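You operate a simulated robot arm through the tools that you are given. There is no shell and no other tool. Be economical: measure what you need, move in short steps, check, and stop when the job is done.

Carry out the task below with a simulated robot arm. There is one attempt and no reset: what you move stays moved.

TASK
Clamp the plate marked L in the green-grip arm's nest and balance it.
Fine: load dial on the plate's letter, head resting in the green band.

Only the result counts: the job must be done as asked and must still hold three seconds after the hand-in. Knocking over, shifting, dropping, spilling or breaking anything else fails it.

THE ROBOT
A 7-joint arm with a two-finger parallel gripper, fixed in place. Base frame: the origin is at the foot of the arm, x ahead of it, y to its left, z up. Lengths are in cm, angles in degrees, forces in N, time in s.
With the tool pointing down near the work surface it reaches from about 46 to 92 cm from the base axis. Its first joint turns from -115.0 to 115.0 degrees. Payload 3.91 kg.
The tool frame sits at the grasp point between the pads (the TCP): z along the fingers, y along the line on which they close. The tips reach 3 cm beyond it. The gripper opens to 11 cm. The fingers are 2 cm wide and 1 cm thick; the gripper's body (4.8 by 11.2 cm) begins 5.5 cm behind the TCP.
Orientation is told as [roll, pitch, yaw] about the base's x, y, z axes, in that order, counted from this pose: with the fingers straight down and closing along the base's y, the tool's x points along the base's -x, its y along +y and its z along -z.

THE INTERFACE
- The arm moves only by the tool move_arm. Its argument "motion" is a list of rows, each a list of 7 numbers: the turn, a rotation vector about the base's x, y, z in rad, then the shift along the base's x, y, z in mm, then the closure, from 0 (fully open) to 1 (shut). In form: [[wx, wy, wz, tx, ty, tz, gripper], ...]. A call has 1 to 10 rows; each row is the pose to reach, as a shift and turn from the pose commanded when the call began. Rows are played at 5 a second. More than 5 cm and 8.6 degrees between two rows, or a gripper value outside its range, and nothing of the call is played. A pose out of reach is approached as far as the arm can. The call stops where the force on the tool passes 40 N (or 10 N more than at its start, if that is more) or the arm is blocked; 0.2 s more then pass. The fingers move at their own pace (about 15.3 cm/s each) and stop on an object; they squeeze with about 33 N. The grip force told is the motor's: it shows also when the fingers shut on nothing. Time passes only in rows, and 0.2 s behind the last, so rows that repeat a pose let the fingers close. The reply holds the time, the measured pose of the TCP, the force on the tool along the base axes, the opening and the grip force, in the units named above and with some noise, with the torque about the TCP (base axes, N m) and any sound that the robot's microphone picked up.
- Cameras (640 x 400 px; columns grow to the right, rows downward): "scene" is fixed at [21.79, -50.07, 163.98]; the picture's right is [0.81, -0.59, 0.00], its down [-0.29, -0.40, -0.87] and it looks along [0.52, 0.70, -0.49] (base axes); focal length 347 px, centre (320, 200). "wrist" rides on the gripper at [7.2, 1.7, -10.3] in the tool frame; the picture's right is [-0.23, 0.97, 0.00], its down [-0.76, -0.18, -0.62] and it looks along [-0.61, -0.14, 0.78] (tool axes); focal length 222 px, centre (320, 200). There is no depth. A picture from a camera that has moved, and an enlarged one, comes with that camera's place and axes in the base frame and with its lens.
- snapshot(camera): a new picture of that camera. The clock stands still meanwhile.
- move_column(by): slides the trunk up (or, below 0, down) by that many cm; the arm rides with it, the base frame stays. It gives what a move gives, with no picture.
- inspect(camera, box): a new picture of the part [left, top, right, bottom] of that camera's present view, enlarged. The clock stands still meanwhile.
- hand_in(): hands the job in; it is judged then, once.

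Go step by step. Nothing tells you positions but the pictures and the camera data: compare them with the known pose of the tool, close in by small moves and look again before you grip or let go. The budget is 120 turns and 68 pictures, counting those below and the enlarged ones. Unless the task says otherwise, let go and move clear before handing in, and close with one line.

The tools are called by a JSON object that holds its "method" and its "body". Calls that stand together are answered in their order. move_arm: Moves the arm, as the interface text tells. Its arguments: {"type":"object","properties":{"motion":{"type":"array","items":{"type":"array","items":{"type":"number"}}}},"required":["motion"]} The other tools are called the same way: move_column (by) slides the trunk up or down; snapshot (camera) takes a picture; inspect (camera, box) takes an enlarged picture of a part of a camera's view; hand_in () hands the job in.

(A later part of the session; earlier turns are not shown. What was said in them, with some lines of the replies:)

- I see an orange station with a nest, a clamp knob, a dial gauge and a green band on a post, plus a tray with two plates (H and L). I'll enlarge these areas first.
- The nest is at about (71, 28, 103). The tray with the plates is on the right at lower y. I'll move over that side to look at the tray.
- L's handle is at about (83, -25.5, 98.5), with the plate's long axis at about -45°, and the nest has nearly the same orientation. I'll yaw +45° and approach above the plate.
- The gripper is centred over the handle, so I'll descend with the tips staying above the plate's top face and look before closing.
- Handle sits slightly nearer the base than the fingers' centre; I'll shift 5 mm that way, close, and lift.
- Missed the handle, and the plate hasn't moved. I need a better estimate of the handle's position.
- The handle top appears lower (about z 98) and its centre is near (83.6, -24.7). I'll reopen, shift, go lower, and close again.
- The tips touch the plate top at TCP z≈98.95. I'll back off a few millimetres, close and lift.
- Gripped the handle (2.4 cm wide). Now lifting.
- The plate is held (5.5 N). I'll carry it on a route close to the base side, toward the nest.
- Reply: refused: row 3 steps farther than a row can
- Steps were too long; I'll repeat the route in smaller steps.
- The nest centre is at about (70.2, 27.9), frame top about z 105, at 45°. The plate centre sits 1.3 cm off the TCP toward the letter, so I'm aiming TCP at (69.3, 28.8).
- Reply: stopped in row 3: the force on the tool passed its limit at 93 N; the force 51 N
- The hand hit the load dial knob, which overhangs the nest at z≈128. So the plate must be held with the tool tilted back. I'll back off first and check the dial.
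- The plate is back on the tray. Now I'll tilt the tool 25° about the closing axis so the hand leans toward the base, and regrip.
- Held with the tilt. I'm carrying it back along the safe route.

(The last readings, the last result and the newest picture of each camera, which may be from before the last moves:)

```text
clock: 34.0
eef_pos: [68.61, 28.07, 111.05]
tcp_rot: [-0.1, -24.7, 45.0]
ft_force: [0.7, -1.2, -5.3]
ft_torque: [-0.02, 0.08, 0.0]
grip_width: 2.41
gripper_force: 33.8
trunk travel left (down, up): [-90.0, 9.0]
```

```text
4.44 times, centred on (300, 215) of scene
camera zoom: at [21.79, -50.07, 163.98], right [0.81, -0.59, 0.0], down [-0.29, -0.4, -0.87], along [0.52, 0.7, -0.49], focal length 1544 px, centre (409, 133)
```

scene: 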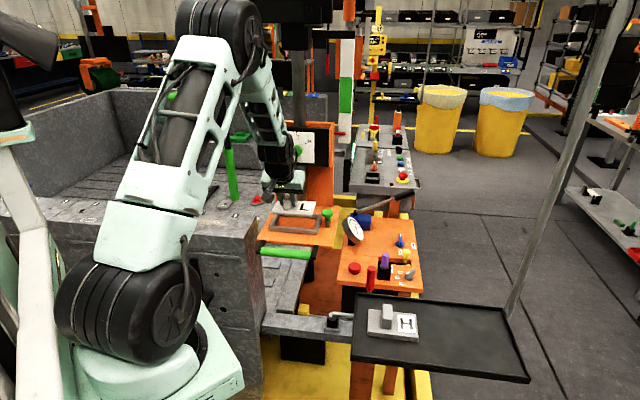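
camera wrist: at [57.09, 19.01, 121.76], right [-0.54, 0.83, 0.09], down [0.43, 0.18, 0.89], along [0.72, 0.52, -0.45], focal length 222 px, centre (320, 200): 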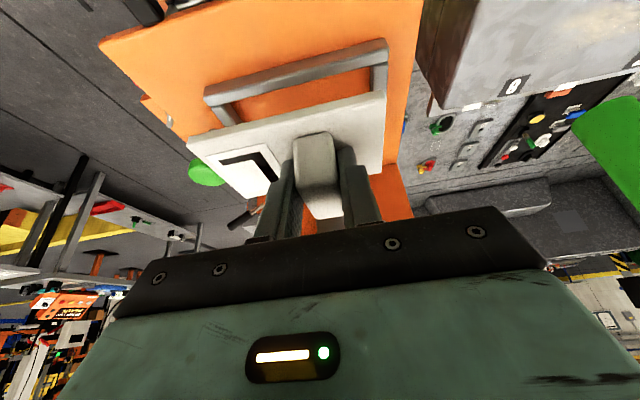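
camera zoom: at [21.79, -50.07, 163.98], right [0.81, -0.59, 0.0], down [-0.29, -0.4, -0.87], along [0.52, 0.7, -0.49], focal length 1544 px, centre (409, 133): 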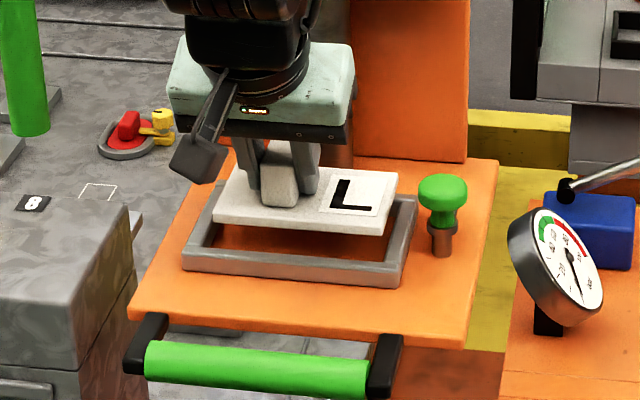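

The plate is roughly aligned over the nest. I'll descend until just above the frame and compare edges.

{"method": "move_arm", "body": {"motion": [[0, 0, 0, 0, 0, -8, 1], [0, 0, 0, 0, 0, -13, 1], [0, 0, 0, 0, 0, -13, 1]]}}

{"method": "inspect", "body": {"camera": "wrist", "box": [140, 20, 460, 220]}}

{"method": "inspect", "body": {"camera": "scene", "box": [260, 195, 340, 245]}}

```text
clock: 34.8
eef_pos: [68.58, 27.91, 109.64]
tcp_rot: [-0.2, -24.7, 45.1]
ft_force: [0.1, -0.2, -5.6]
ft_torque: [-0.03, 0.09, 0.01]
grip_width: 2.38
gripper_force: 32.9
trunk travel left (down, up): [-90.0, 9.0]
```

```text
2.00 times, centred on (300, 120) of wrist
camera zoom: at [59.55, 21.49, 115.98], right [-0.54, 0.83, 0.09], down [0.43, 0.18, 0.89], along [0.72, 0.52, -0.45], focal length 444 px, centre (360, 360)
```

zoom: 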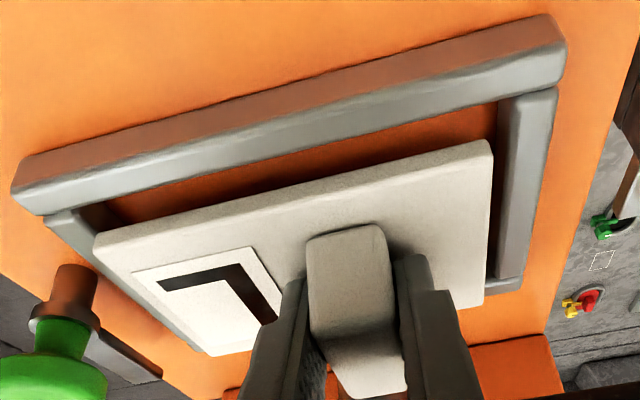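

```text
8.00 times, centred on (300, 220) of scene
camera zoom: at [21.79, -50.07, 163.98], right [0.81, -0.59, 0.0], down [-0.29, -0.4, -0.87], along [0.52, 0.7, -0.49], focal length 2779 px, centre (480, 40)
```

zoom: 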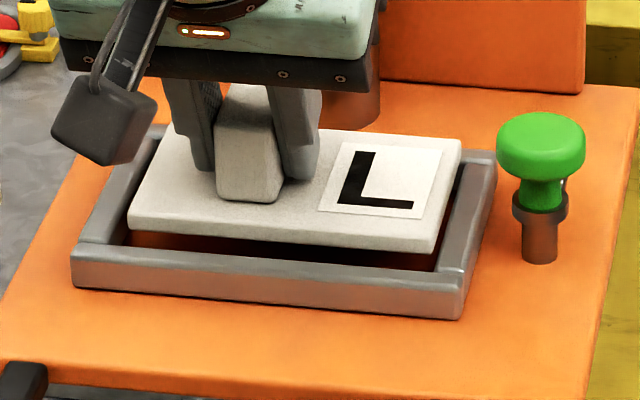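

The plate looks centred within the frame from both views. I'll lower it slowly until contact.

{"method": "move_arm", "body": {"motion": [[0, 0, 0, 0, 0, -5, 1], [0, 0, 0, 0, 0, -8, 1], [0, 0, 0, 0, 0, -11, 1], [0, 0, 0, 0, 0, -14, 1], [0, 0, 0, 0, 0, -14, 1]]}}

{"method": "inspect", "body": {"camera": "scene", "box": [260, 195, 340, 245]}}

```text
clock: 35.5
eef_pos: [68.85, 28.23, 109.58]
tcp_rot: [-0.2, -25.9, 45.0]
ft_force: [0.2, -0.5, 10.7]
ft_torque: [0.82, -0.13, 0.06]
grip_width: 2.4
gripper_force: 33.0
trunk travel left (down, up): [-90.0, 9.0]
stopped in row 3: the force on the tool passed its limit at 42 N (the readings are from after the stop); the commanded pose is now the measured one
```

```text
8.00 times, centred on (300, 220) of scene
camera zoom: at [21.79, -50.07, 163.98], right [0.81, -0.59, 0.0], down [-0.29, -0.4, -0.87], along [0.52, 0.7, -0.49], focal length 2779 px, centre (480, 40)
```

zoom: 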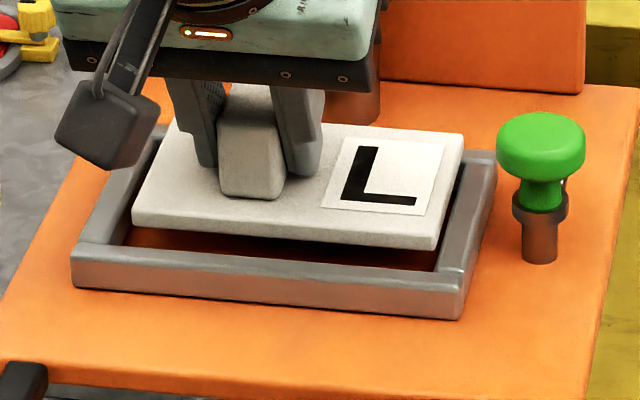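

Contact came on the far bar. I'll lift slightly, shift ~9 mm toward the base side, restore tilt, and look again.

{"method": "move_arm", "body": {"motion": [[0, 0, 0, 0, 0, 6, 1], [-0.0136, 0.0136, 0, -8, -9, 6, 1], [-0.0136, 0.0136, 0, -8, -9, 2, 1], [-0.0136, 0.0136, 0, -8, -9, 2, 1]]}}

{"method": "inspect", "body": {"camera": "scene", "box": [260, 195, 340, 245]}}

{"method": "inspect", "body": {"camera": "wrist", "box": [140, 20, 460, 220]}}

```text
clock: 36.5
eef_pos: [67.85, 27.21, 109.6]
tcp_rot: [-0.1, -24.3, 45.1]
ft_force: [-3.7, -3.4, 9.7]
ft_torque: [0.09, 1.05, 0.24]
grip_width: 2.38
gripper_force: 33.0
trunk travel left (down, up): [-90.0, 9.0]
```

```text
8.00 times, centred on (300, 220) of scene
camera zoom: at [21.79, -50.07, 163.98], right [0.81, -0.59, 0.0], down [-0.29, -0.4, -0.87], along [0.52, 0.7, -0.49], focal length 2779 px, centre (480, 40)
```

zoom: 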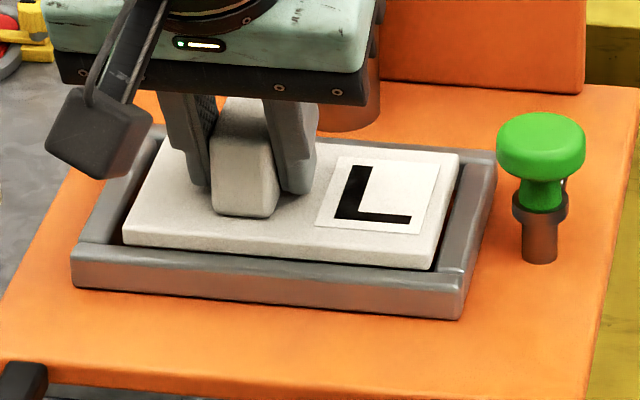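

```text
2.00 times, centred on (300, 120) of wrist
camera zoom: at [58.95, 20.8, 116.02], right [-0.54, 0.83, 0.09], down [0.43, 0.18, 0.88], along [0.72, 0.52, -0.46], focal length 444 px, centre (360, 360)
```

zoom: 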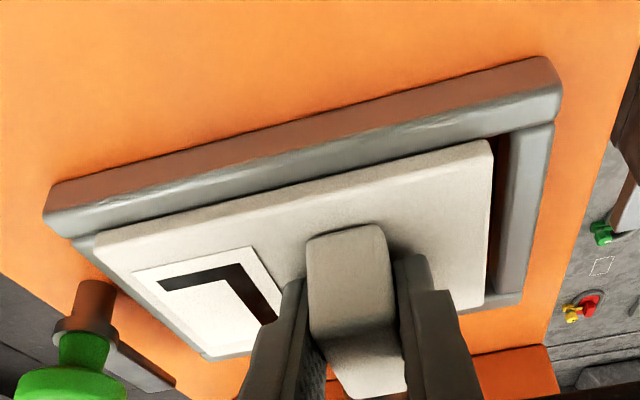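

Now touching the near bar; the middle lies ~5 mm back, plus 2 mm toward the letter end. I'm adjusting and lowering again.

{"method": "move_arm", "body": {"motion": [[0, 0, 0, 0, 0, 5, 1], [0, 0, 0, 5, 2, 5, 1], [0, 0, 0, 5, 2, 1, 1], [0, 0, 0, 5, 2, -2, 1], [0, 0, 0, 5, 2, -4, 1], [0, 0, 0, 5, 2, -4, 1]]}}

{"method": "inspect", "body": {"camera": "scene", "box": [260, 195, 340, 245]}}

```text
clock: 37.9
eef_pos: [68.5, 27.49, 109.39]
tcp_rot: [-0.2, -24.7, 45.2]
ft_force: [-6.4, -1.7, 24.9]
ft_torque: [-1.28, -1.54, -0.38]
grip_width: 2.48
gripper_force: 32.5
trunk travel left (down, up): [-90.0, 9.0]
```

```text
8.00 times, centred on (300, 220) of scene
camera zoom: at [21.79, -50.07, 163.98], right [0.81, -0.59, 0.0], down [-0.29, -0.4, -0.87], along [0.52, 0.7, -0.49], focal length 2779 px, centre (480, 40)
```

zoom: 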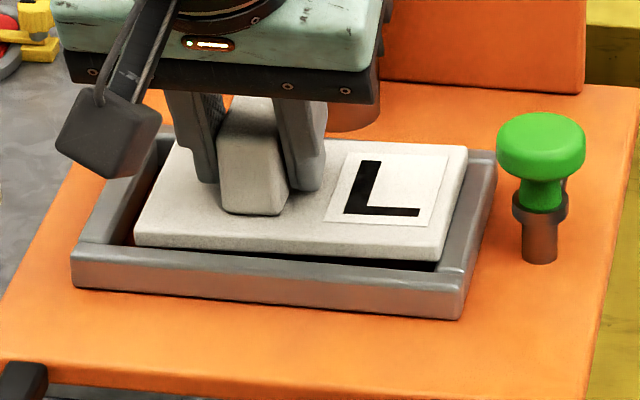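

{"method": "move_arm", "body": {"motion": [[0, 0, 0, 0, 0, 5, 1], [0, 0, 0, -2, 2, 6, 1], [0, 0, 0, -2, 2, 2, 1], [0, 0, 0, -2, 2, 0, 1], [0, 0, 0, -2, 2, -2, 1], [0, 0, 0, -2, 2, -4, 1], [0, 0, 0, -2, 2, -4, 1]]}}

{"method": "inspect", "body": {"camera": "scene", "box": [260, 195, 340, 245]}}

```text
clock: 39.5
eef_pos: [68.24, 27.65, 108.8]
tcp_rot: [-0.2, -24.5, 45.1]
ft_force: [-2.5, -2.0, 25.2]
ft_torque: [-1.43, -1.77, -0.27]
grip_width: 2.75
gripper_force: 33.2
trunk travel left (down, up): [-90.0, 9.0]
```

```text
8.00 times, centred on (300, 220) of scene
camera zoom: at [21.79, -50.07, 163.98], right [0.81, -0.59, 0.0], down [-0.29, -0.4, -0.87], along [0.52, 0.7, -0.49], focal length 2779 px, centre (480, 40)
```

zoom: 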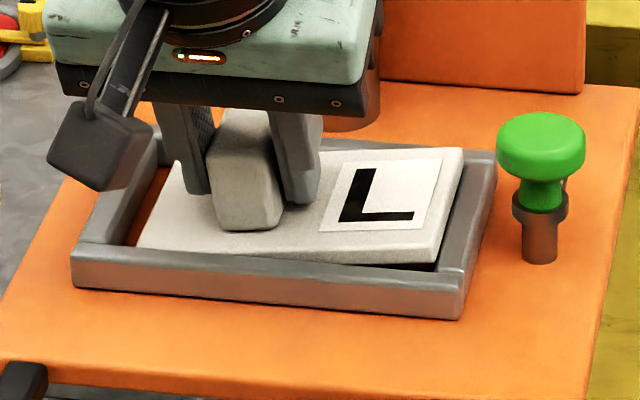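

The letter end still rides on its bar while the other end is in. I'll ease it back ~4 mm so it drops in.

{"method": "move_arm", "body": {"motion": [[0, 0, 0, 0, 0, 2, 1], [0, 0, 0, -1.5, 1.5, 3, 1], [0, 0, 0, -3, 3, 3, 1], [0, 0, 0, -3, 3, 0, 1], [0, 0, 0, -3, 3, -2, 1], [0, 0, 0, -3, 3, -2, 1]]}}

{"method": "inspect", "body": {"camera": "scene", "box": [260, 195, 340, 245]}}

```text
clock: 40.9
eef_pos: [68.03, 27.77, 108.65]
tcp_rot: [0.0, -24.3, 45.0]
ft_force: [-0.6, -0.4, -6.1]
ft_torque: [-0.06, 0.07, 0.02]
grip_width: 2.38
gripper_force: 32.6
trunk travel left (down, up): [-90.0, 9.0]
```

```text
8.00 times, centred on (300, 220) of scene
camera zoom: at [21.79, -50.07, 163.98], right [0.81, -0.59, 0.0], down [-0.29, -0.4, -0.87], along [0.52, 0.7, -0.49], focal length 2779 px, centre (480, 40)
```

zoom: 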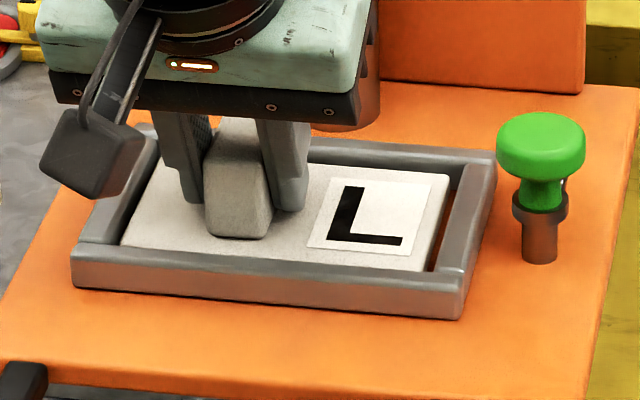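

It dropped in (level, weight free). Lowering onto the platform now.

{"method": "move_arm", "body": {"motion": [[0, 0, 0, 0.5, -0.5, -3, 1], [0, 0, 0, 0.5, -0.5, -6, 1], [0, 0, 0, 0.5, -0.5, -9, 1], [0, 0, 0, 0.5, -0.5, -9, 1]]}}

```text
clock: 41.9
eef_pos: [68.11, 27.98, 107.93]
tcp_rot: [-0.2, -24.9, 45.1]
ft_force: [-2.9, -4.8, 38.8]
ft_torque: [0.44, 0.51, 0.13]
grip_width: 2.41
gripper_force: 32.9
trunk travel left (down, up): [-90.0, 9.0]
```

Seated. I'll release and retreat along the tool axis.

{"method": "move_arm", "body": {"motion": [[0, 0, 0, 0, 0, 2, 1], [0, 0, 0, 0, 0, 2, 0.55], [0, 0, 0, 0, 0, 2, 0.55], [0, 0, 0, -10, -10, 30, 0.55], [0, 0, 0, -25, -25, 70, 0.55], [0, 0, 0, -50, -50, 95, 0.55], [0, 0, 0, -80, -80, 110, 0.55], [0, 0, 0, -95, -95, 110, 0.55]]}}

{"method": "inspect", "body": {"camera": "wrist", "box": [140, 20, 500, 240]}}

{"method": "inspect", "body": {"camera": "scene", "box": [250, 120, 350, 260]}}

```text
clock: 43.7
eef_pos: [58.57, 18.36, 118.61]
tcp_rot: [-0.2, -24.4, 45.1]
ft_force: [0.7, 0.7, -0.2]
ft_torque: [-0.01, -0.01, -0.05]
grip_width: 4.96
gripper_force: 0.0
trunk travel left (down, up): [-90.0, 9.0]
```

```text
1.78 times, centred on (320, 130) of wrist
camera zoom: at [49.58, 12.03, 125.06], right [-0.54, 0.83, 0.09], down [0.43, 0.18, 0.88], along [0.72, 0.52, -0.46], focal length 395 px, centre (320, 324)
```

zoom: 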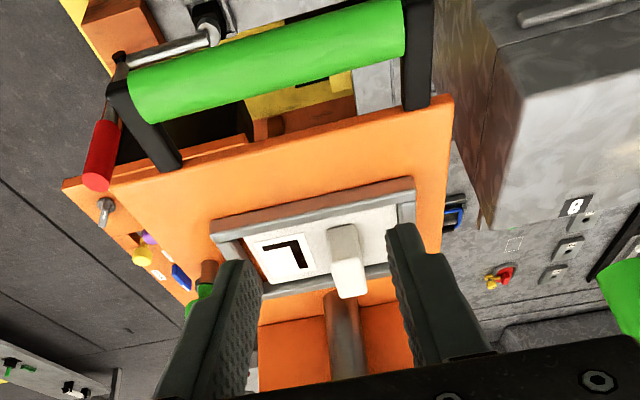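

```text
2.86 times, centred on (300, 190) of scene
camera zoom: at [21.79, -50.07, 163.98], right [0.81, -0.59, 0.0], down [-0.29, -0.4, -0.87], along [0.52, 0.7, -0.49], focal length 992 px, centre (377, 229)
```

zoom: 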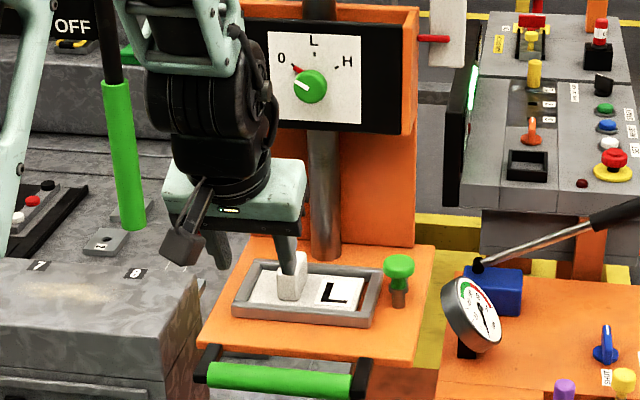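

The plate is seated in the nest. The green mushroom knob at about (77, 21), top z≈109.8, looks like a plunger clamp, so I'll press it with closed fingers, keeping the tilt.

{"method": "move_arm", "body": {"motion": [[0, 0, 0, 40, -15, 0, 1], [0, 0, 0, 80, -20, -10, 1], [0, 0, 0, 120, -15, -20, 1], [0, 0, 0, 150, -5, -30, 1], [0, 0, 0, 181, 23, -36, 1], [0, 0, 0, 181, 23, -46, 1], [0, 0, 0, 181, 23, -46, 1]]}}

{"method": "inspect", "body": {"camera": "scene", "box": [270, 170, 370, 250]}}

```text
clock: 45.3
eef_pos: [76.73, 20.65, 114.03]
tcp_rot: [-0.2, -24.4, 45.2]
ft_force: [0.2, 0.0, 0.2]
ft_torque: [0.01, 0.0, 0.03]
grip_width: 0.0
gripper_force: 33.1
trunk travel left (down, up): [-90.0, 9.0]
```

```text
5.00 times, centred on (320, 210) of scene
camera zoom: at [21.79, -50.07, 163.98], right [0.81, -0.59, 0.0], down [-0.29, -0.4, -0.87], along [0.52, 0.7, -0.49], focal length 1737 px, centre (320, 150)
```

zoom: 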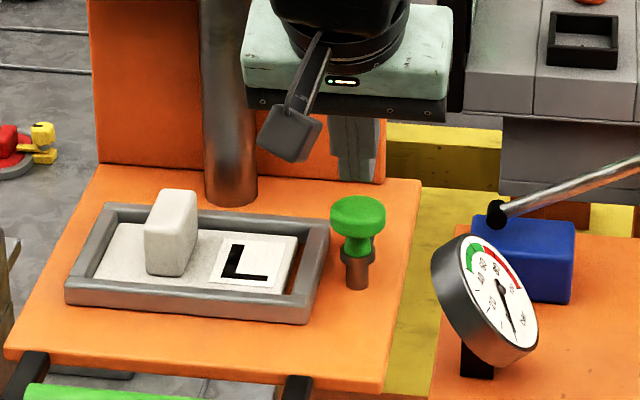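

{"method": "move_arm", "body": {"motion": [[0, 0, 0, -5, -5, 0, 1], [0, 0, 0, -5, -5, -5, 1], [0, 0, 0, -5, -5, -9, 1], [0, 0, 0, -5, -5, -13, 1], [0, 0, 0, -5, -5, -16, 1], [0, 0, 0, -5, -5, -19, 1], [0, 0, 0, -5, -5, -22, 1], [0, 0, 0, -5, -5, -25, 1], [0, 0, 0, -5, -5, -28, 1]]}}

```text
clock: 46.7
eef_pos: [76.29, 20.21, 112.7]
tcp_rot: [-0.3, -25.1, 45.0]
ft_force: [-5.8, -4.7, 17.6]
ft_torque: [-0.09, 0.14, 0.01]
grip_width: 0.02
gripper_force: 32.9
trunk travel left (down, up): [-90.0, 9.0]
stopped in row 7: the force on the tool passed its limit at 44 N (the readings are from after the stop); the commanded pose is now the measured one
```

The knob doesn't press (stiff at 44 N), so it is likely a turn clamp. I'll lift, pre-rotate, and then grip it to twist clockwise.

{"method": "move_arm", "body": {"motion": [[0, 0, 0, -2, -2, 30, 0.45], [0, 0, 0.131, 0, 0, 60, 0.45], [0, 0, 0.262, 2, 0, 60, 0.45], [0, 0, 0.393, 4, 1, 60, 0.45], [0, 0, 0.524, 6, 2, 60, 0.45], [0, 0, 0.654, 8, 2, 60, 0.45], [0, 0, 0.785, 8, 2, 60, 0.45], [0, 0, 0.916, 8, 2, 60, 0.45], [0, 0, 1.047, 8, 2, 40, 0.45], [0, 0, 1.047, 8, 2, 10, 0.45]]}}

{"method": "snapshot", "body": {"camera": "wrist"}}

```text
clock: 48.9
eef_pos: [76.97, 20.46, 113.41]
tcp_rot: [-0.3, -24.7, 105.2]
ft_force: [0.9, -1.0, -0.2]
ft_torque: [-0.03, -0.01, -0.02]
grip_width: 6.07
gripper_force: 0.1
trunk travel left (down, up): [-90.0, 9.0]
```

```text
13 pictures are left
camera wrist: at [78.18, 9.63, 119.81], right [-0.99, -0.05, 0.09], down [0.06, 0.46, 0.89], along [-0.09, 0.89, -0.46], focal length 222 px, centre (320, 200)
```

wrist: 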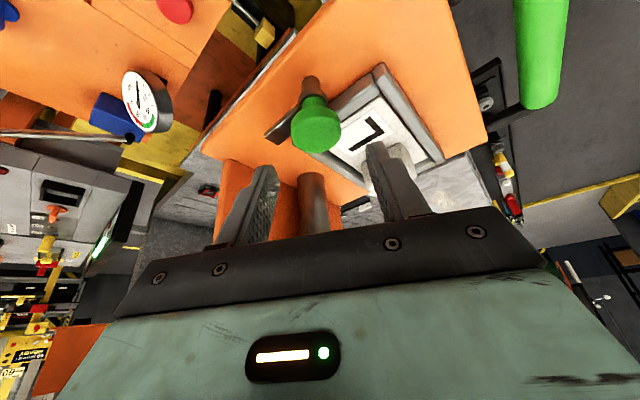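

{"method": "inspect", "body": {"camera": "wrist", "box": [230, 60, 450, 210]}}

```text
2.67 times, centred on (340, 135) of wrist
camera zoom: at [78.18, 9.63, 119.81], right [-0.99, -0.05, 0.09], down [0.06, 0.46, 0.89], along [-0.09, 0.89, -0.46], focal length 592 px, centre (267, 373)
```

zoom: 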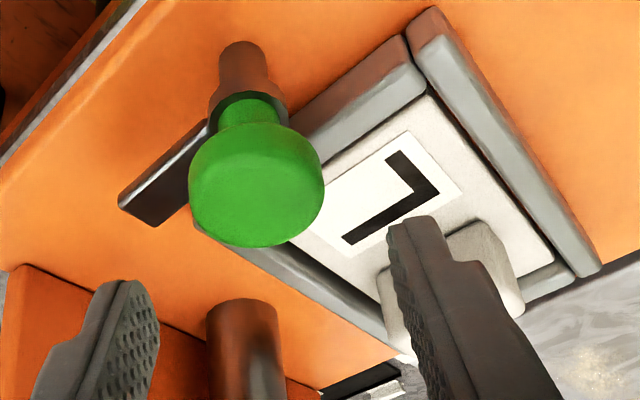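

There is a swing arm on the knob's collar, pointing along the frame end (away from the plate). It must swing 90° counter-clockwise over the plate. I'll rotate back to yaw 45, then descend around the knob.

{"method": "move_arm", "body": {"motion": [[0, 0, -0.131, 0, 0, 30, 0.45], [0, 0, -0.262, -1, 0, 40, 0.45], [0, 0, -0.393, -2, 0, 40, 0.45], [0, 0, -0.524, -3, 0, 40, 0.45], [0, 0, -0.654, -4, 0, 40, 0.45], [0, 0, -0.785, -5, 0, 40, 0.45], [0, 0, -0.916, -6, 0, 40, 0.45], [0, 0, -1.047, -6, 0, 20, 0.45], [0, 0, -1.047, -6, 0, -10, 0.45], [0, 0, -1.047, -6, 0, -28, 0.45]]}}

{"method": "move_arm", "body": {"motion": [[0, 0, 0, 0, 0, 0, 1], [0, 0, 0, 0, 0, 0, 1], [0, 0, 0, 0, 0, 0, 1]]}}

```text
clock: 51.1
eef_pos: [76.54, 20.52, 110.48]
tcp_rot: [-0.2, -24.7, 45.0]
ft_force: [-1.3, -0.3, 0.6]
ft_torque: [0.0, -0.03, -0.01]
grip_width: 6.03
gripper_force: 0.0
trunk travel left (down, up): [-90.0, 9.0]
```

```text
clock: 51.9
eef_pos: [76.58, 20.28, 110.63]
tcp_rot: [-0.3, -24.8, 45.0]
ft_force: [8.0, -6.9, -0.7]
ft_torque: [-0.14, -0.32, -0.05]
grip_width: 3.33
gripper_force: 45.4
trunk travel left (down, up): [-90.0, 9.0]
```

Knob gripped. Turning CCW about its axis, with a first 30° as a test.

{"method": "move_arm", "body": {"motion": [[0, 0, 0.087, 1.2, -1.2, 0, 1], [0, 0, 0.175, 1.5, -1.4, 0, 1], [0, 0, 0.262, 1.7, -1.5, 0, 1], [0, 0, 0.349, 2.1, -1.8, 0, 1], [0, 0, 0.436, 2.5, -1.9, 0, 1], [0, 0, 0.524, 2.9, -2.0, 0, 1]]}}

```text
clock: 53.3
eef_pos: [76.84, 20.28, 110.69]
tcp_rot: [-0.2, -24.7, 75.2]
ft_force: [6.0, -4.6, -0.3]
ft_torque: [0.08, 0.02, -0.03]
grip_width: 3.33
gripper_force: 45.5
trunk travel left (down, up): [-90.0, 9.0]
```

{"method": "move_arm", "body": {"motion": [[0, 0, 0.131, 0.6, -0.1, 0, 1], [0, 0, 0.262, 1.3, -0.2, 0, 1], [0, 0, 0.393, 2.0, -0.1, 0, 1], [0, 0, 0.524, 2.6, 0, 0, 1], [0, 0, 0.654, 3.2, 0.2, 0, 1], [0, 0, 0.785, 3.8, 0.5, 0, 1], [0, 0, 0.916, 4.4, 0.9, 0, 1], [0, 0, 1.047, 4.9, 1.3, 0, 1], [0, 0, 1.047, 4.9, 1.3, 0, 1]]}}

{"method": "inspect", "body": {"camera": "scene", "box": [250, 120, 350, 250]}}

```text
clock: 55.3
eef_pos: [77.22, 20.52, 110.67]
tcp_rot: [-0.3, -24.8, 135.3]
ft_force: [-7.7, -6.4, 3.1]
ft_torque: [-0.2, 0.33, -0.26]
grip_width: 3.33
gripper_force: 45.3
trunk travel left (down, up): [-90.0, 9.0]
```

```text
3.08 times, centred on (300, 185) of scene
camera zoom: at [21.79, -50.07, 163.98], right [0.81, -0.59, 0.0], down [-0.29, -0.4, -0.87], along [0.52, 0.7, -0.49], focal length 1069 px, centre (382, 246)
```

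zoom: 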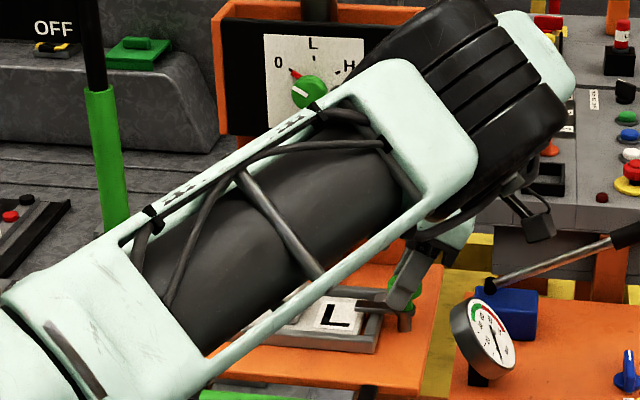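

{"method": "move_arm", "body": {"motion": [[0, 0, 0.04, 0.2, 0.2, 0, 1], [0, 0, 0.08, 0.4, 0.4, 0, 1], [0, 0, 0.08, 0.4, 0.4, 0, 1]]}}

```text
clock: 56.1
eef_pos: [77.08, 20.29, 110.62]
tcp_rot: [-0.2, -24.8, 139.8]
ft_force: [-14.3, -5.0, 0.0]
ft_torque: [0.01, 0.52, -0.4]
grip_width: 3.34
gripper_force: 45.2
trunk travel left (down, up): [-90.0, 9.0]
```

The stop is reached. I'll release, rise, swing away to the front and look.

{"method": "move_arm", "body": {"motion": [[0, 0, 0, 0, 0, 0, 0.45], [0, 0, 0, 0, 0, 0, 0.45], [0, 0, 0, 2, -2, 30, 0.45], [0, 0, 0, 10, -20, 65, 0.45], [0, 0, -0.14, 10, -60, 80, 0.45], [0, 0, -0.28, 0, -100, 80, 0.45], [0, 0, -0.42, -30, -135, 80, 0.45], [0, 0, -0.56, -65, -165, 80, 0.45], [0, 0, -0.7, -100, -190, 80, 0.45], [0, 0, -0.84, -140, -205, 80, 0.45]]}}

{"method": "inspect", "body": {"camera": "scene", "box": [240, 110, 360, 260]}}

```text
clock: 58.3
eef_pos: [63.36, 0.07, 118.71]
tcp_rot: [-0.3, -24.7, 91.4]
ft_force: [0.3, -0.2, 0.0]
ft_torque: [-0.04, 0.06, 0.01]
grip_width: 6.03
gripper_force: 0.0
trunk travel left (down, up): [-90.0, 9.0]
```

```text
2.67 times, centred on (300, 185) of scene
camera zoom: at [21.79, -50.07, 163.98], right [0.81, -0.59, 0.0], down [-0.29, -0.4, -0.87], along [0.52, 0.7, -0.49], focal length 926 px, centre (373, 240)
```

zoom: 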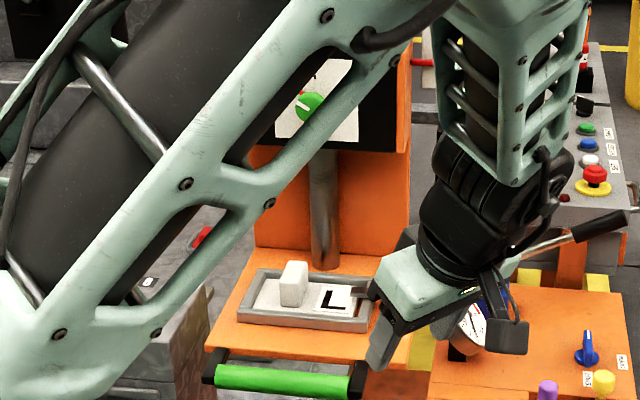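

The plate is clamped. Next is the load dial: its centre is around (71.1, 28.2, 128.2), facing the base. I'll orient the tool horizontally along (0.71, 0.71, 0), starting from a staging point.

{"method": "move_arm", "body": {"motion": [[0, 0, -0.135, -14, 22, 15, 0.45], [0, 0, -0.27, -28, 44, 31, 0.45], [0, 0, -0.405, -42, 65, 46, 0.45], [0, 0, -0.54, -56, 87, 62, 0.45], [0, 0, -0.675, -70, 108, 77, 0.45], [0, 0, -0.81, -83, 130, 93, 0.45]]}}

{"method": "move_arm", "body": {"motion": [[0.1, -0.1, 0, 0, 0, 0, 0.45], [0.2, -0.2, 0, 0, 0, 0, 0.45], [0.3, -0.3, 0, 0, 0, 0, 0.45], [0.4, -0.4, 0, 0, 0, 0, 0.45], [0.5, -0.5, 0, 0, 0, 0, 0.45], [0.6, -0.6, 0, 0, 0, 0, 0.45], [0.7, -0.7, 0, 0, 0, 0, 0.45], [0.806, -0.806, 0, 0, 0, 0, 0.45], [0.806, -0.806, 0, 0, 0, 0, 0.45]]}}

{"method": "snapshot", "body": {"camera": "wrist"}}

```text
clock: 59.7
eef_pos: [55.12, 12.89, 128.0]
tcp_rot: [-0.3, -24.9, 45.0]
ft_force: [1.3, -0.6, -0.3]
ft_torque: [0.01, 0.01, 0.02]
grip_width: 6.06
gripper_force: 0.1
trunk travel left (down, up): [-90.0, 9.0]
```

```text
clock: 61.7
eef_pos: [60.59, 15.91, 126.44]
tcp_rot: [-130.4, -89.8, 175.4]
ft_force: [0.1, -0.4, -0.3]
ft_torque: [0.02, 0.02, 0.01]
grip_width: 6.03
gripper_force: 0.0
out of reach, approached as far as the arm can: row 3, 4, 5, 6, 7, 8, 9
trunk travel left (down, up): [-90.0, 9.0]
```

```text
9 pictures are left
camera wrist: at [52.04, 9.88, 119.12], right [-0.69, 0.69, 0.23], down [-0.32, -0.57, 0.76], along [0.65, 0.45, 0.61], focal length 222 px, centre (320, 200)
```

wrist: 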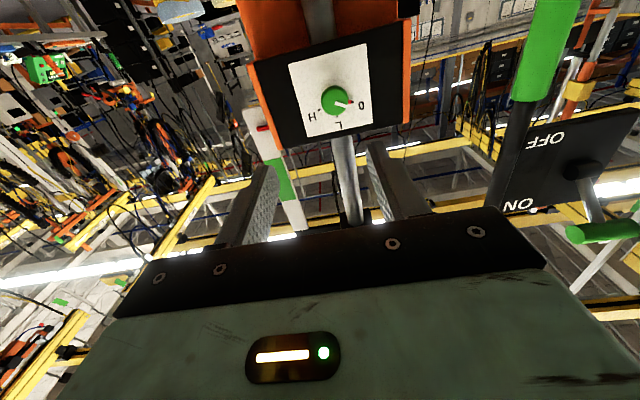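

The orientation is right, though it slid outward while near the reach limit. I'll line up with the dial (v≈29.6, z≈127), stopping short, and look.

{"method": "move_arm", "body": {"motion": [[0, 0, 0, 30, 30, -10, 0.45], [0, 0, 0, 60, 60, -10, 0.45], [0, 0, 0, 90, 90, -10, 0.45], [0, 0, 0, 111, 114, -10, 0.45], [0, 0, 0, 111, 114, -10, 0.45]]}}

{"method": "snapshot", "body": {"camera": "wrist"}}

```text
clock: 62.9
eef_pos: [71.62, 27.41, 125.48]
tcp_rot: [-100.4, -89.9, 145.1]
ft_force: [1.4, -0.2, 0.0]
ft_torque: [-0.01, 0.0, 0.01]
grip_width: 6.05
gripper_force: 0.0
trunk travel left (down, up): [-90.0, 9.0]
```

```text
8 pictures are left
camera wrist: at [63.04, 21.25, 118.21], right [-0.69, 0.69, 0.23], down [-0.32, -0.56, 0.76], along [0.65, 0.45, 0.61], focal length 222 px, centre (320, 200)
```

wrist: 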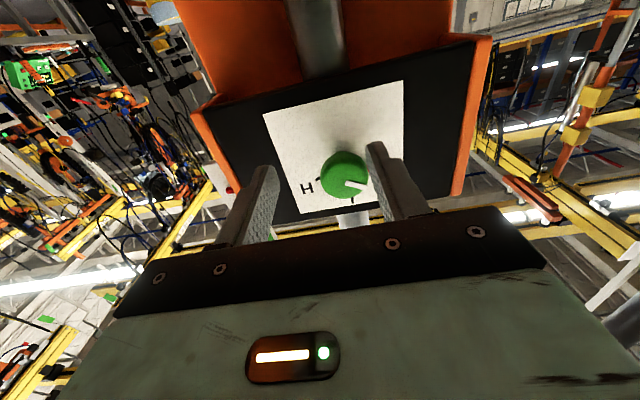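

Knob face triangulated at about u=72.9, v=29.7, z=127.0. I'll back off, align, advance around it, and close.

{"method": "move_arm", "body": {"motion": [[0, 0, 0, -10, -10, 0, 0.45], [0, 0, 0, -21, 1, 15, 0.45], [0, 0, 0, -21, 1, 15, 0.45], [0, 0, 0, -10, 11, 15, 0.45], [0, 0, 0, -3, 18, 15, 0.45], [0, 0, 0, -3, 18, 15, 0.45]]}}

{"method": "inspect", "body": {"camera": "wrist", "box": [220, 80, 460, 230]}}

```text
clock: 64.3
eef_pos: [71.42, 29.04, 127.04]
tcp_rot: [-111.7, -89.9, 156.7]
ft_force: [-0.8, -1.2, 0.0]
ft_torque: [0.01, 0.02, 0.0]
grip_width: 6.08
gripper_force: 0.1
trunk travel left (down, up): [-90.0, 9.0]
```

```text
2.67 times, centred on (340, 155) of wrist
camera zoom: at [62.81, 23.01, 119.72], right [-0.69, 0.69, 0.23], down [-0.32, -0.56, 0.76], along [0.65, 0.45, 0.61], focal length 592 px, centre (267, 320)
```

zoom: 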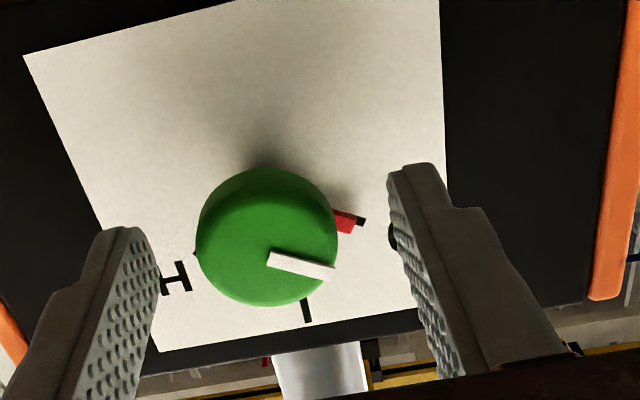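

Fingers straddle the knob well. I'll close and turn 45° clockwise (about +u).

{"method": "move_arm", "body": {"motion": [[0, 0, 0, 0, 0, 0, 1], [0, 0, 0, 0, 0, 0, 1], [0, 0, 0, 0, 0, 0, 1], [0.092, 0.092, 0, 0, 0, 0, 1], [0.185, 0.185, 0, 0, 0, 0, 1], [0.277, 0.277, 0, 0, 0, 0, 1], [0.37, 0.37, 0, 0, 0, 0, 1], [0.462, 0.462, 0, 0, 0, 0, 1], [0.555, 0.555, 0, 0, 0, 0, 1], [0.555, 0.555, 0, 0, 0, 0, 1]]}}

{"method": "inspect", "body": {"camera": "wrist", "box": [220, 80, 460, 230]}}

```text
clock: 66.5
eef_pos: [71.39, 28.93, 126.99]
tcp_rot: [90.0, -45.0, -45.1]
ft_force: [3.5, 2.1, 5.0]
ft_torque: [0.16, -0.15, -0.09]
grip_width: 3.37
gripper_force: 44.9
trunk travel left (down, up): [-90.0, 9.0]
```

```text
2.67 times, centred on (340, 155) of wrist
camera zoom: at [59.53, 26.28, 123.06], right [-0.37, 0.38, 0.85], down [0.03, -0.91, 0.41], along [0.93, 0.18, 0.33], focal length 592 px, centre (267, 320)
```

zoom: 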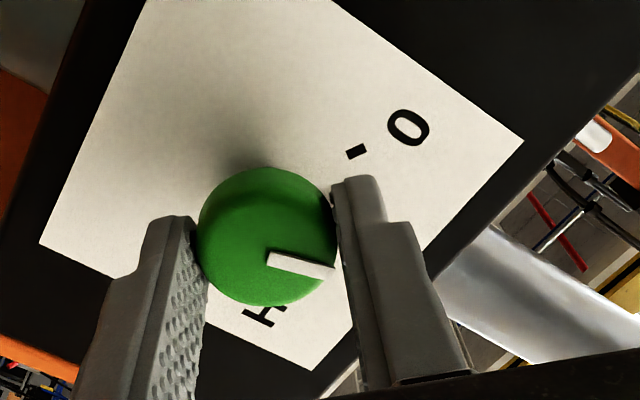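

{"method": "move_arm", "body": {"motion": [[0, 0, 0, 0, 0, 0, 0.45], [0, 0, 0, 0, 0, 0, 0.45], [0, 0, 0, -20, -20, 0, 0.45], [0, 0, 0, -50, -50, 0, 0.45]]}}

{"method": "inspect", "body": {"camera": "wrist", "box": [240, 60, 440, 200]}}

```text
clock: 67.5
eef_pos: [66.48, 23.95, 126.88]
tcp_rot: [89.8, -45.1, -45.0]
ft_force: [0.2, -0.8, -0.2]
ft_torque: [-0.01, -0.01, -0.01]
grip_width: 6.05
gripper_force: 0.0
trunk travel left (down, up): [-90.0, 9.0]
```

```text
2.86 times, centred on (340, 130) of wrist
camera zoom: at [54.61, 21.27, 123.01], right [-0.37, 0.38, 0.85], down [0.03, -0.91, 0.42], along [0.93, 0.18, 0.33], focal length 635 px, centre (263, 400)
```

zoom: 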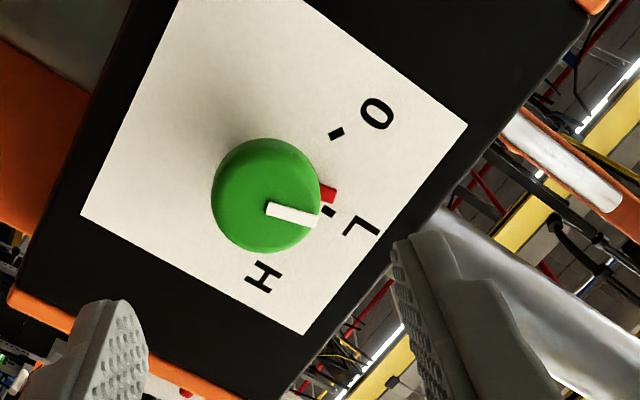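

Geometry from this view puts 0 at -60° and the pointer now about -15°, so another ~16° is needed. I'll regrip and turn.

{"method": "move_arm", "body": {"motion": [[0, 0, 0, 30, 30, 0, 0.45], [0, 0, 0, 50, 50, 0, 0.45], [0, 0, 0, 50, 50, 0, 1], [0, 0, 0, 50, 50, 0, 1], [0, 0, 0, 50, 50, 0, 1], [0.099, 0.099, 0, 50, 50, 0, 1], [0.1975, 0.1975, 0, 50, 50, 0, 1], [0.1975, 0.1975, 0, 50, 50, 0, 0.45], [0.1975, 0.1975, 0, 50, 50, 0, 0.45], [0.1975, 0.1975, 0, 20, 20, 0, 0.45]]}}

{"method": "move_arm", "body": {"motion": [[0, 0, 0, -30, -30, 0, 0.45]]}}

{"method": "inspect", "body": {"camera": "wrist", "box": [240, 60, 440, 200]}}

```text
clock: 69.7
eef_pos: [68.39, 25.95, 126.84]
tcp_rot: [89.8, -29.1, -45.0]
ft_force: [-0.2, 0.1, -0.3]
ft_torque: [-0.02, -0.02, -0.03]
grip_width: 6.03
gripper_force: 0.0
trunk travel left (down, up): [-90.0, 9.0]
```

```text
clock: 70.1
eef_pos: [65.28, 22.88, 126.88]
tcp_rot: [89.8, -29.1, -45.0]
ft_force: [0.3, -0.3, -0.1]
ft_torque: [-0.01, 0.02, 0.0]
grip_width: 6.05
gripper_force: 0.1
trunk travel left (down, up): [-90.0, 9.0]
```

```text
2.86 times, centred on (340, 130) of wrist
camera zoom: at [52.9, 20.81, 124.96], right [-0.19, 0.2, 0.96], down [0.09, -0.97, 0.22], along [0.98, 0.13, 0.17], focal length 635 px, centre (263, 400)
```

zoom: 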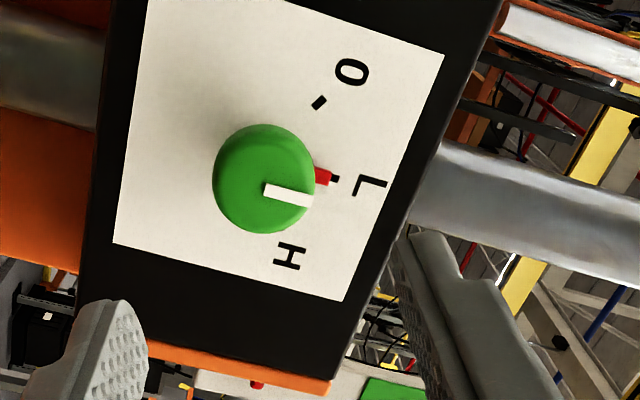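

The pointer now matches the L tick. Next: back the hand away, return it to vertical, and grip the green bar (about (60.1, 18.1, 103.4), running along v) to lift the head ~11.5 cm into the green band.

{"method": "move_arm", "body": {"motion": [[-0.1, -0.1, 0, 0, 0, 0, 0.45], [-0.2, -0.2, 0, 0, 0, 0, 0.45], [-0.3, -0.3, 0, 0, 0, 0, 0.45], [-0.4, -0.4, 0, 0, 0, 0, 0.45], [-0.5, -0.5, 0, 0, 0, 0, 0.45], [-0.6, -0.6, 0, 0, 0, 0, 0.45], [-0.7, -0.7, 0, 0, 0, 0, 0.45], [-0.753, -0.753, 0, 0, 0, 0, 0.45]]}}

{"method": "move_arm", "body": {"motion": [[-0.105, 0.105, 0, -4, -4, 2, 0.45], [-0.21, 0.21, 0, -8, -8, 4, 0.45], [-0.315, 0.315, 0, -12, -12, 6, 0.45], [-0.42, 0.42, 0, -16, -16, 8, 0.45], [-0.525, 0.525, 0, -20, -20, 10, 0.45], [-0.63, 0.63, 0, -25, -25, 10, 0.45], [-0.735, 0.735, 0, -30, -30, 10, 0.45], [-0.84, 0.84, 0, -40, -40, 10, 0.45], [-0.945, 0.945, 0, -48, -48, 10, 0.45], [-1.05, 1.05, 0, -52, -50, 10, 0.45]]}}

```text
clock: 71.9
eef_pos: [65.43, 22.97, 127.01]
tcp_rot: [-103.4, -89.7, 148.1]
ft_force: [0.6, -0.5, 0.8]
ft_torque: [0.01, 0.03, -0.01]
grip_width: 6.03
gripper_force: 0.0
trunk travel left (down, up): [-90.0, 9.0]
```

```text
clock: 74.1
eef_pos: [60.11, 17.86, 128.01]
tcp_rot: [-0.2, -5.0, 45.1]
ft_force: [0.1, -0.5, 0.4]
ft_torque: [0.0, -0.03, 0.02]
grip_width: 6.06
gripper_force: 0.0
trunk travel left (down, up): [-90.0, 9.0]
```

{"method": "move_arm", "body": {"motion": [[-0.062, 0.062, 0, 0, 2, 0, 0.45]]}}

{"method": "move_arm", "body": {"motion": [[0, 0, 0.149, 0, 0, 0, 0.45], [0, 0, 0.298, 0, 0, 0, 0.45], [0, 0, 0.447, 0, 0, 0, 0.45], [0, 0, 0.596, 0, 0, 0, 0.45], [0, 0, 0.745, 0, 0, 0, 0.45], [0, 0, 0.894, 0, 0, 0, 0.45], [0, 0, 1.043, 0, 0, 0, 0.45], [0, 0, 1.192, 0, 0, 0, 0.45], [0, 0, 1.341, 0, 0, 0, 0.45], [0, 0, 1.49, 0, 0, 0, 0.45]]}}

{"method": "move_arm", "body": {"motion": [[0, 0, 0.08, 0, 0, -40, 0.45], [0, 0, 0.08, 0, 0, -80, 0.45], [0, 0, 0.08, 0, 0, -120, 0.45], [0, 0, 0.08, 0, 0, -150, 0.45], [0, 0, 0.08, 0, 0, -150, 0.45]]}}

{"method": "snapshot", "body": {"camera": "wrist"}}

```text
clock: 74.5
eef_pos: [60.11, 18.13, 127.98]
tcp_rot: [-0.1, 0.1, 45.1]
ft_force: [0.2, 0.1, 0.4]
ft_torque: [0.0, -0.02, 0.0]
grip_width: 6.03
gripper_force: 0.0
trunk travel left (down, up): [-90.0, 9.0]
```

```text
clock: 76.7
eef_pos: [60.21, 18.21, 128.05]
tcp_rot: [-0.1, 0.1, 130.7]
ft_force: [0.2, -0.1, 0.9]
ft_torque: [-0.03, -0.01, 0.02]
grip_width: 6.03
gripper_force: 0.1
trunk travel left (down, up): [-90.0, 9.0]
```

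```text
clock: 77.9
eef_pos: [60.17, 18.14, 112.96]
tcp_rot: [-0.2, 0.1, 135.1]
ft_force: [0.2, 0.6, -0.2]
ft_torque: [0.0, 0.0, -0.04]
grip_width: 6.05
gripper_force: 0.2
trunk travel left (down, up): [-90.0, 9.0]
```

```text
3 pictures are left
camera wrist: at [63.99, 11.92, 123.36], right [-0.85, -0.53, 0.0], down [-0.42, 0.66, 0.62], along [-0.33, 0.53, -0.78], focal length 222 px, centre (320, 200)
```

wrist: 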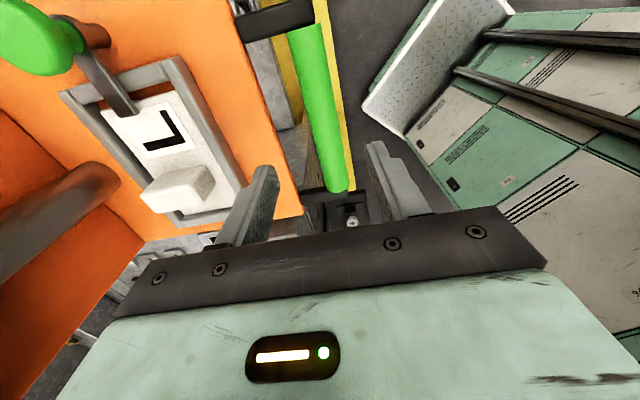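

The clamp arm lies over the plate's end, and the bar is between the fingers. I'll descend on it and grip.

{"method": "move_arm", "body": {"motion": [[0, 0, 0, -3, -3, -30, 0.45], [0, 0, 0, -3, -3, -60, 0.45], [0, 0, 0, -3, -3, -85, 0.45], [0, 0, 0, -3, -3, -93, 0.45], [0, 0, 0, -3, -3, -93, 0.45], [0, 0, 0, -3, -3, -93, 1], [0, 0, 0, -3, -3, -93, 1], [0, 0, 0, -3, -3, -93, 1]]}}

```text
clock: 79.7
eef_pos: [59.94, 17.96, 103.67]
tcp_rot: [-0.2, -0.1, 135.2]
ft_force: [4.1, 2.4, -2.5]
ft_torque: [0.17, 0.0, -0.15]
grip_width: 2.59
gripper_force: 44.8
trunk travel left (down, up): [-90.0, 9.0]
```

Bar gripped. I'll lift slowly by 115 mm while watching the force.

{"method": "move_arm", "body": {"motion": [[0, 0, 0, 1, 1, 5, 1], [0, 0, 0, 1, 1, 10, 1], [0, 0, 0, 1, 1, 20, 1], [0, 0, 0, 1, 1, 30, 1], [0, 0, 0, 1, 1, 40, 1]]}}

```text
clock: 80.9
eef_pos: [59.87, 17.85, 107.79]
tcp_rot: [-0.2, 0.0, 135.0]
ft_force: [-6.9, -5.6, 0.3]
ft_torque: [-0.02, -0.22, -0.23]
grip_width: 2.57
gripper_force: 45.1
trunk travel left (down, up): [-90.0, 9.0]
```

{"method": "move_arm", "body": {"motion": [[0, 0, 0, -1, -1, 10, 1], [0, 0, 0, -1, -1, 20, 1], [0, 0, 0, -1, -1, 30, 1], [0, 0, 0, -1, -1, 40, 1], [0, 0, 0, -1, -1, 50, 1], [0, 0, 0, -1, -1, 60, 1], [0, 0, 0, -1, -1, 70, 1], [0, 0, 0, -1, -1, 75, 1], [0, 0, 0, -1, -1, 75, 1]]}}

{"method": "inspect", "body": {"camera": "scene", "box": [240, 20, 400, 260]}}

```text
clock: 82.9
eef_pos: [59.85, 17.91, 115.11]
tcp_rot: [-0.3, 0.1, 135.1]
ft_force: [-0.2, 2.5, -1.0]
ft_torque: [0.04, 0.1, -0.15]
grip_width: 2.56
gripper_force: 44.8
trunk travel left (down, up): [-90.0, 9.0]
```

```text
1.67 times, centred on (320, 140) of scene
camera zoom: at [21.79, -50.07, 163.98], right [0.81, -0.59, 0.0], down [-0.29, -0.4, -0.87], along [0.52, 0.7, -0.49], focal length 579 px, centre (320, 300)
```

zoom: 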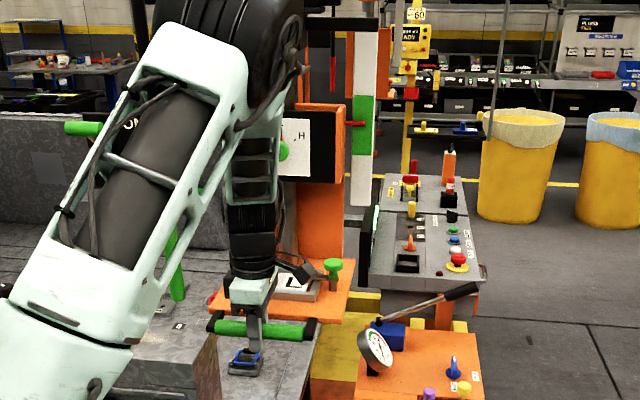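

The pointer sits mid green band and the vertical force is near zero. I'll release and rise straight up, clear.

{"method": "move_arm", "body": {"motion": [[0, 0, 0, 0, 0, 0, 0.5], [0, 0, 0, 0, 0, 0, 0.5], [0, 0, 0, 0, 0, 0, 0.5], [0, 0, 0, 0, 0, 20, 0.5], [0, 0, 0, 0, 0, 50, 0.5], [0, 0, 0, 0, 0, 90, 0.5], [0, 0, 0, -20, -20, 120, 0.5], [0, 0, 0, -40, -45, 130, 0.5], [0, 0, 0, -50, -90, 130, 0.5]]}}

{"method": "inspect", "body": {"camera": "scene", "box": [240, 20, 400, 260]}}

```text
clock: 84.9
eef_pos: [54.91, 8.96, 128.14]
tcp_rot: [-0.3, 0.1, 135.2]
ft_force: [0.0, 0.9, -0.6]
ft_torque: [-0.02, 0.0, 0.01]
grip_width: 5.48
gripper_force: 0.0
trunk travel left (down, up): [-90.0, 9.0]
```

```text
1.67 times, centred on (320, 140) of scene
camera zoom: at [21.79, -50.07, 163.98], right [0.81, -0.59, 0.0], down [-0.29, -0.4, -0.87], along [0.52, 0.7, -0.49], focal length 579 px, centre (320, 300)
```

zoom: 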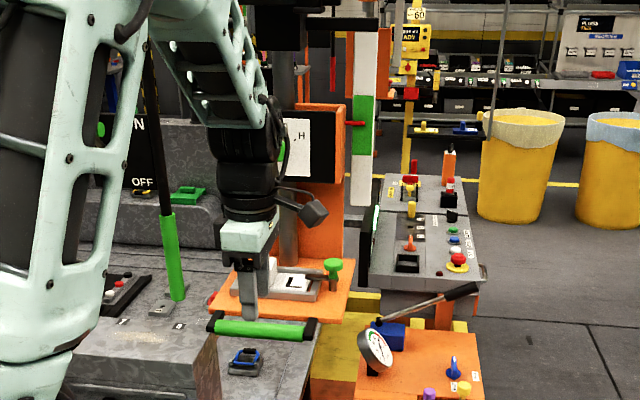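

The head stays mid-band after release. I'll move farther away, wait a moment, and take one last look at the dial, clamp and pointer.

{"method": "move_arm", "body": {"motion": [[0, 0, 0, 0, -45, 0, 0.5], [0, 0, 0, 0, -90, 0, 0.5], [0, 0, 0, 0, -135, 0, 0.5], [0, 0, 0, 0, -180, 0, 0.5], [0, 0, 0, 0, -225, 0, 0.5], [0, 0, 0, 0, -270, 0, 0.5], [0, 0, 0, 0, -300, 0, 0.5], [0, 0, 0, 0, -300, 0, 0.5], [0, 0, 0, 0, -300, 0, 0.5]]}}

{"method": "inspect", "body": {"camera": "scene", "box": [255, 60, 365, 225]}}

```text
clock: 86.9
eef_pos: [54.79, -21.12, 128.11]
tcp_rot: [-0.1, 0.0, 135.1]
ft_force: [0.1, 0.1, 0.1]
ft_torque: [-0.01, 0.02, 0.01]
grip_width: 5.49
gripper_force: 0.1
trunk travel left (down, up): [-90.0, 9.0]
```

```text
2.42 times, centred on (310, 142) of scene
camera zoom: at [21.79, -50.07, 163.98], right [0.81, -0.59, 0.0], down [-0.29, -0.4, -0.87], along [0.52, 0.7, -0.49], focal length 842 px, centre (344, 339)
```

zoom: 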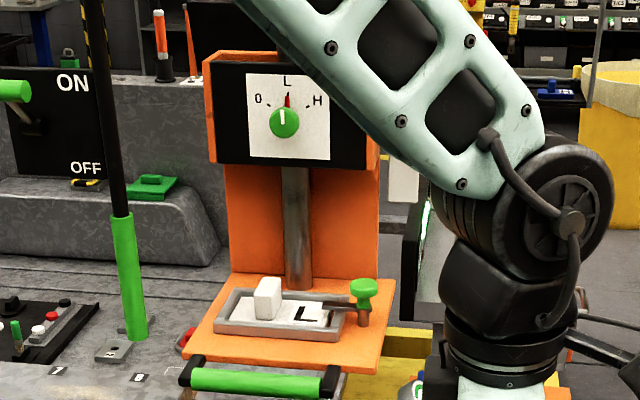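

The dial's pointer is straight up at L, the clamp arm lies over the plate, and the head is still raised in the band. I'm handing in.

{"method": "hand_in", "body": {}}

```text
The job is handed in.
```

Plate L is seated in the green-grip arm's nest with the clamp arm swung over it. The load dial is on L. The head is resting mid green band, where it was still holding about two seconds after I let go. The arm is clear, and the job is handed in.
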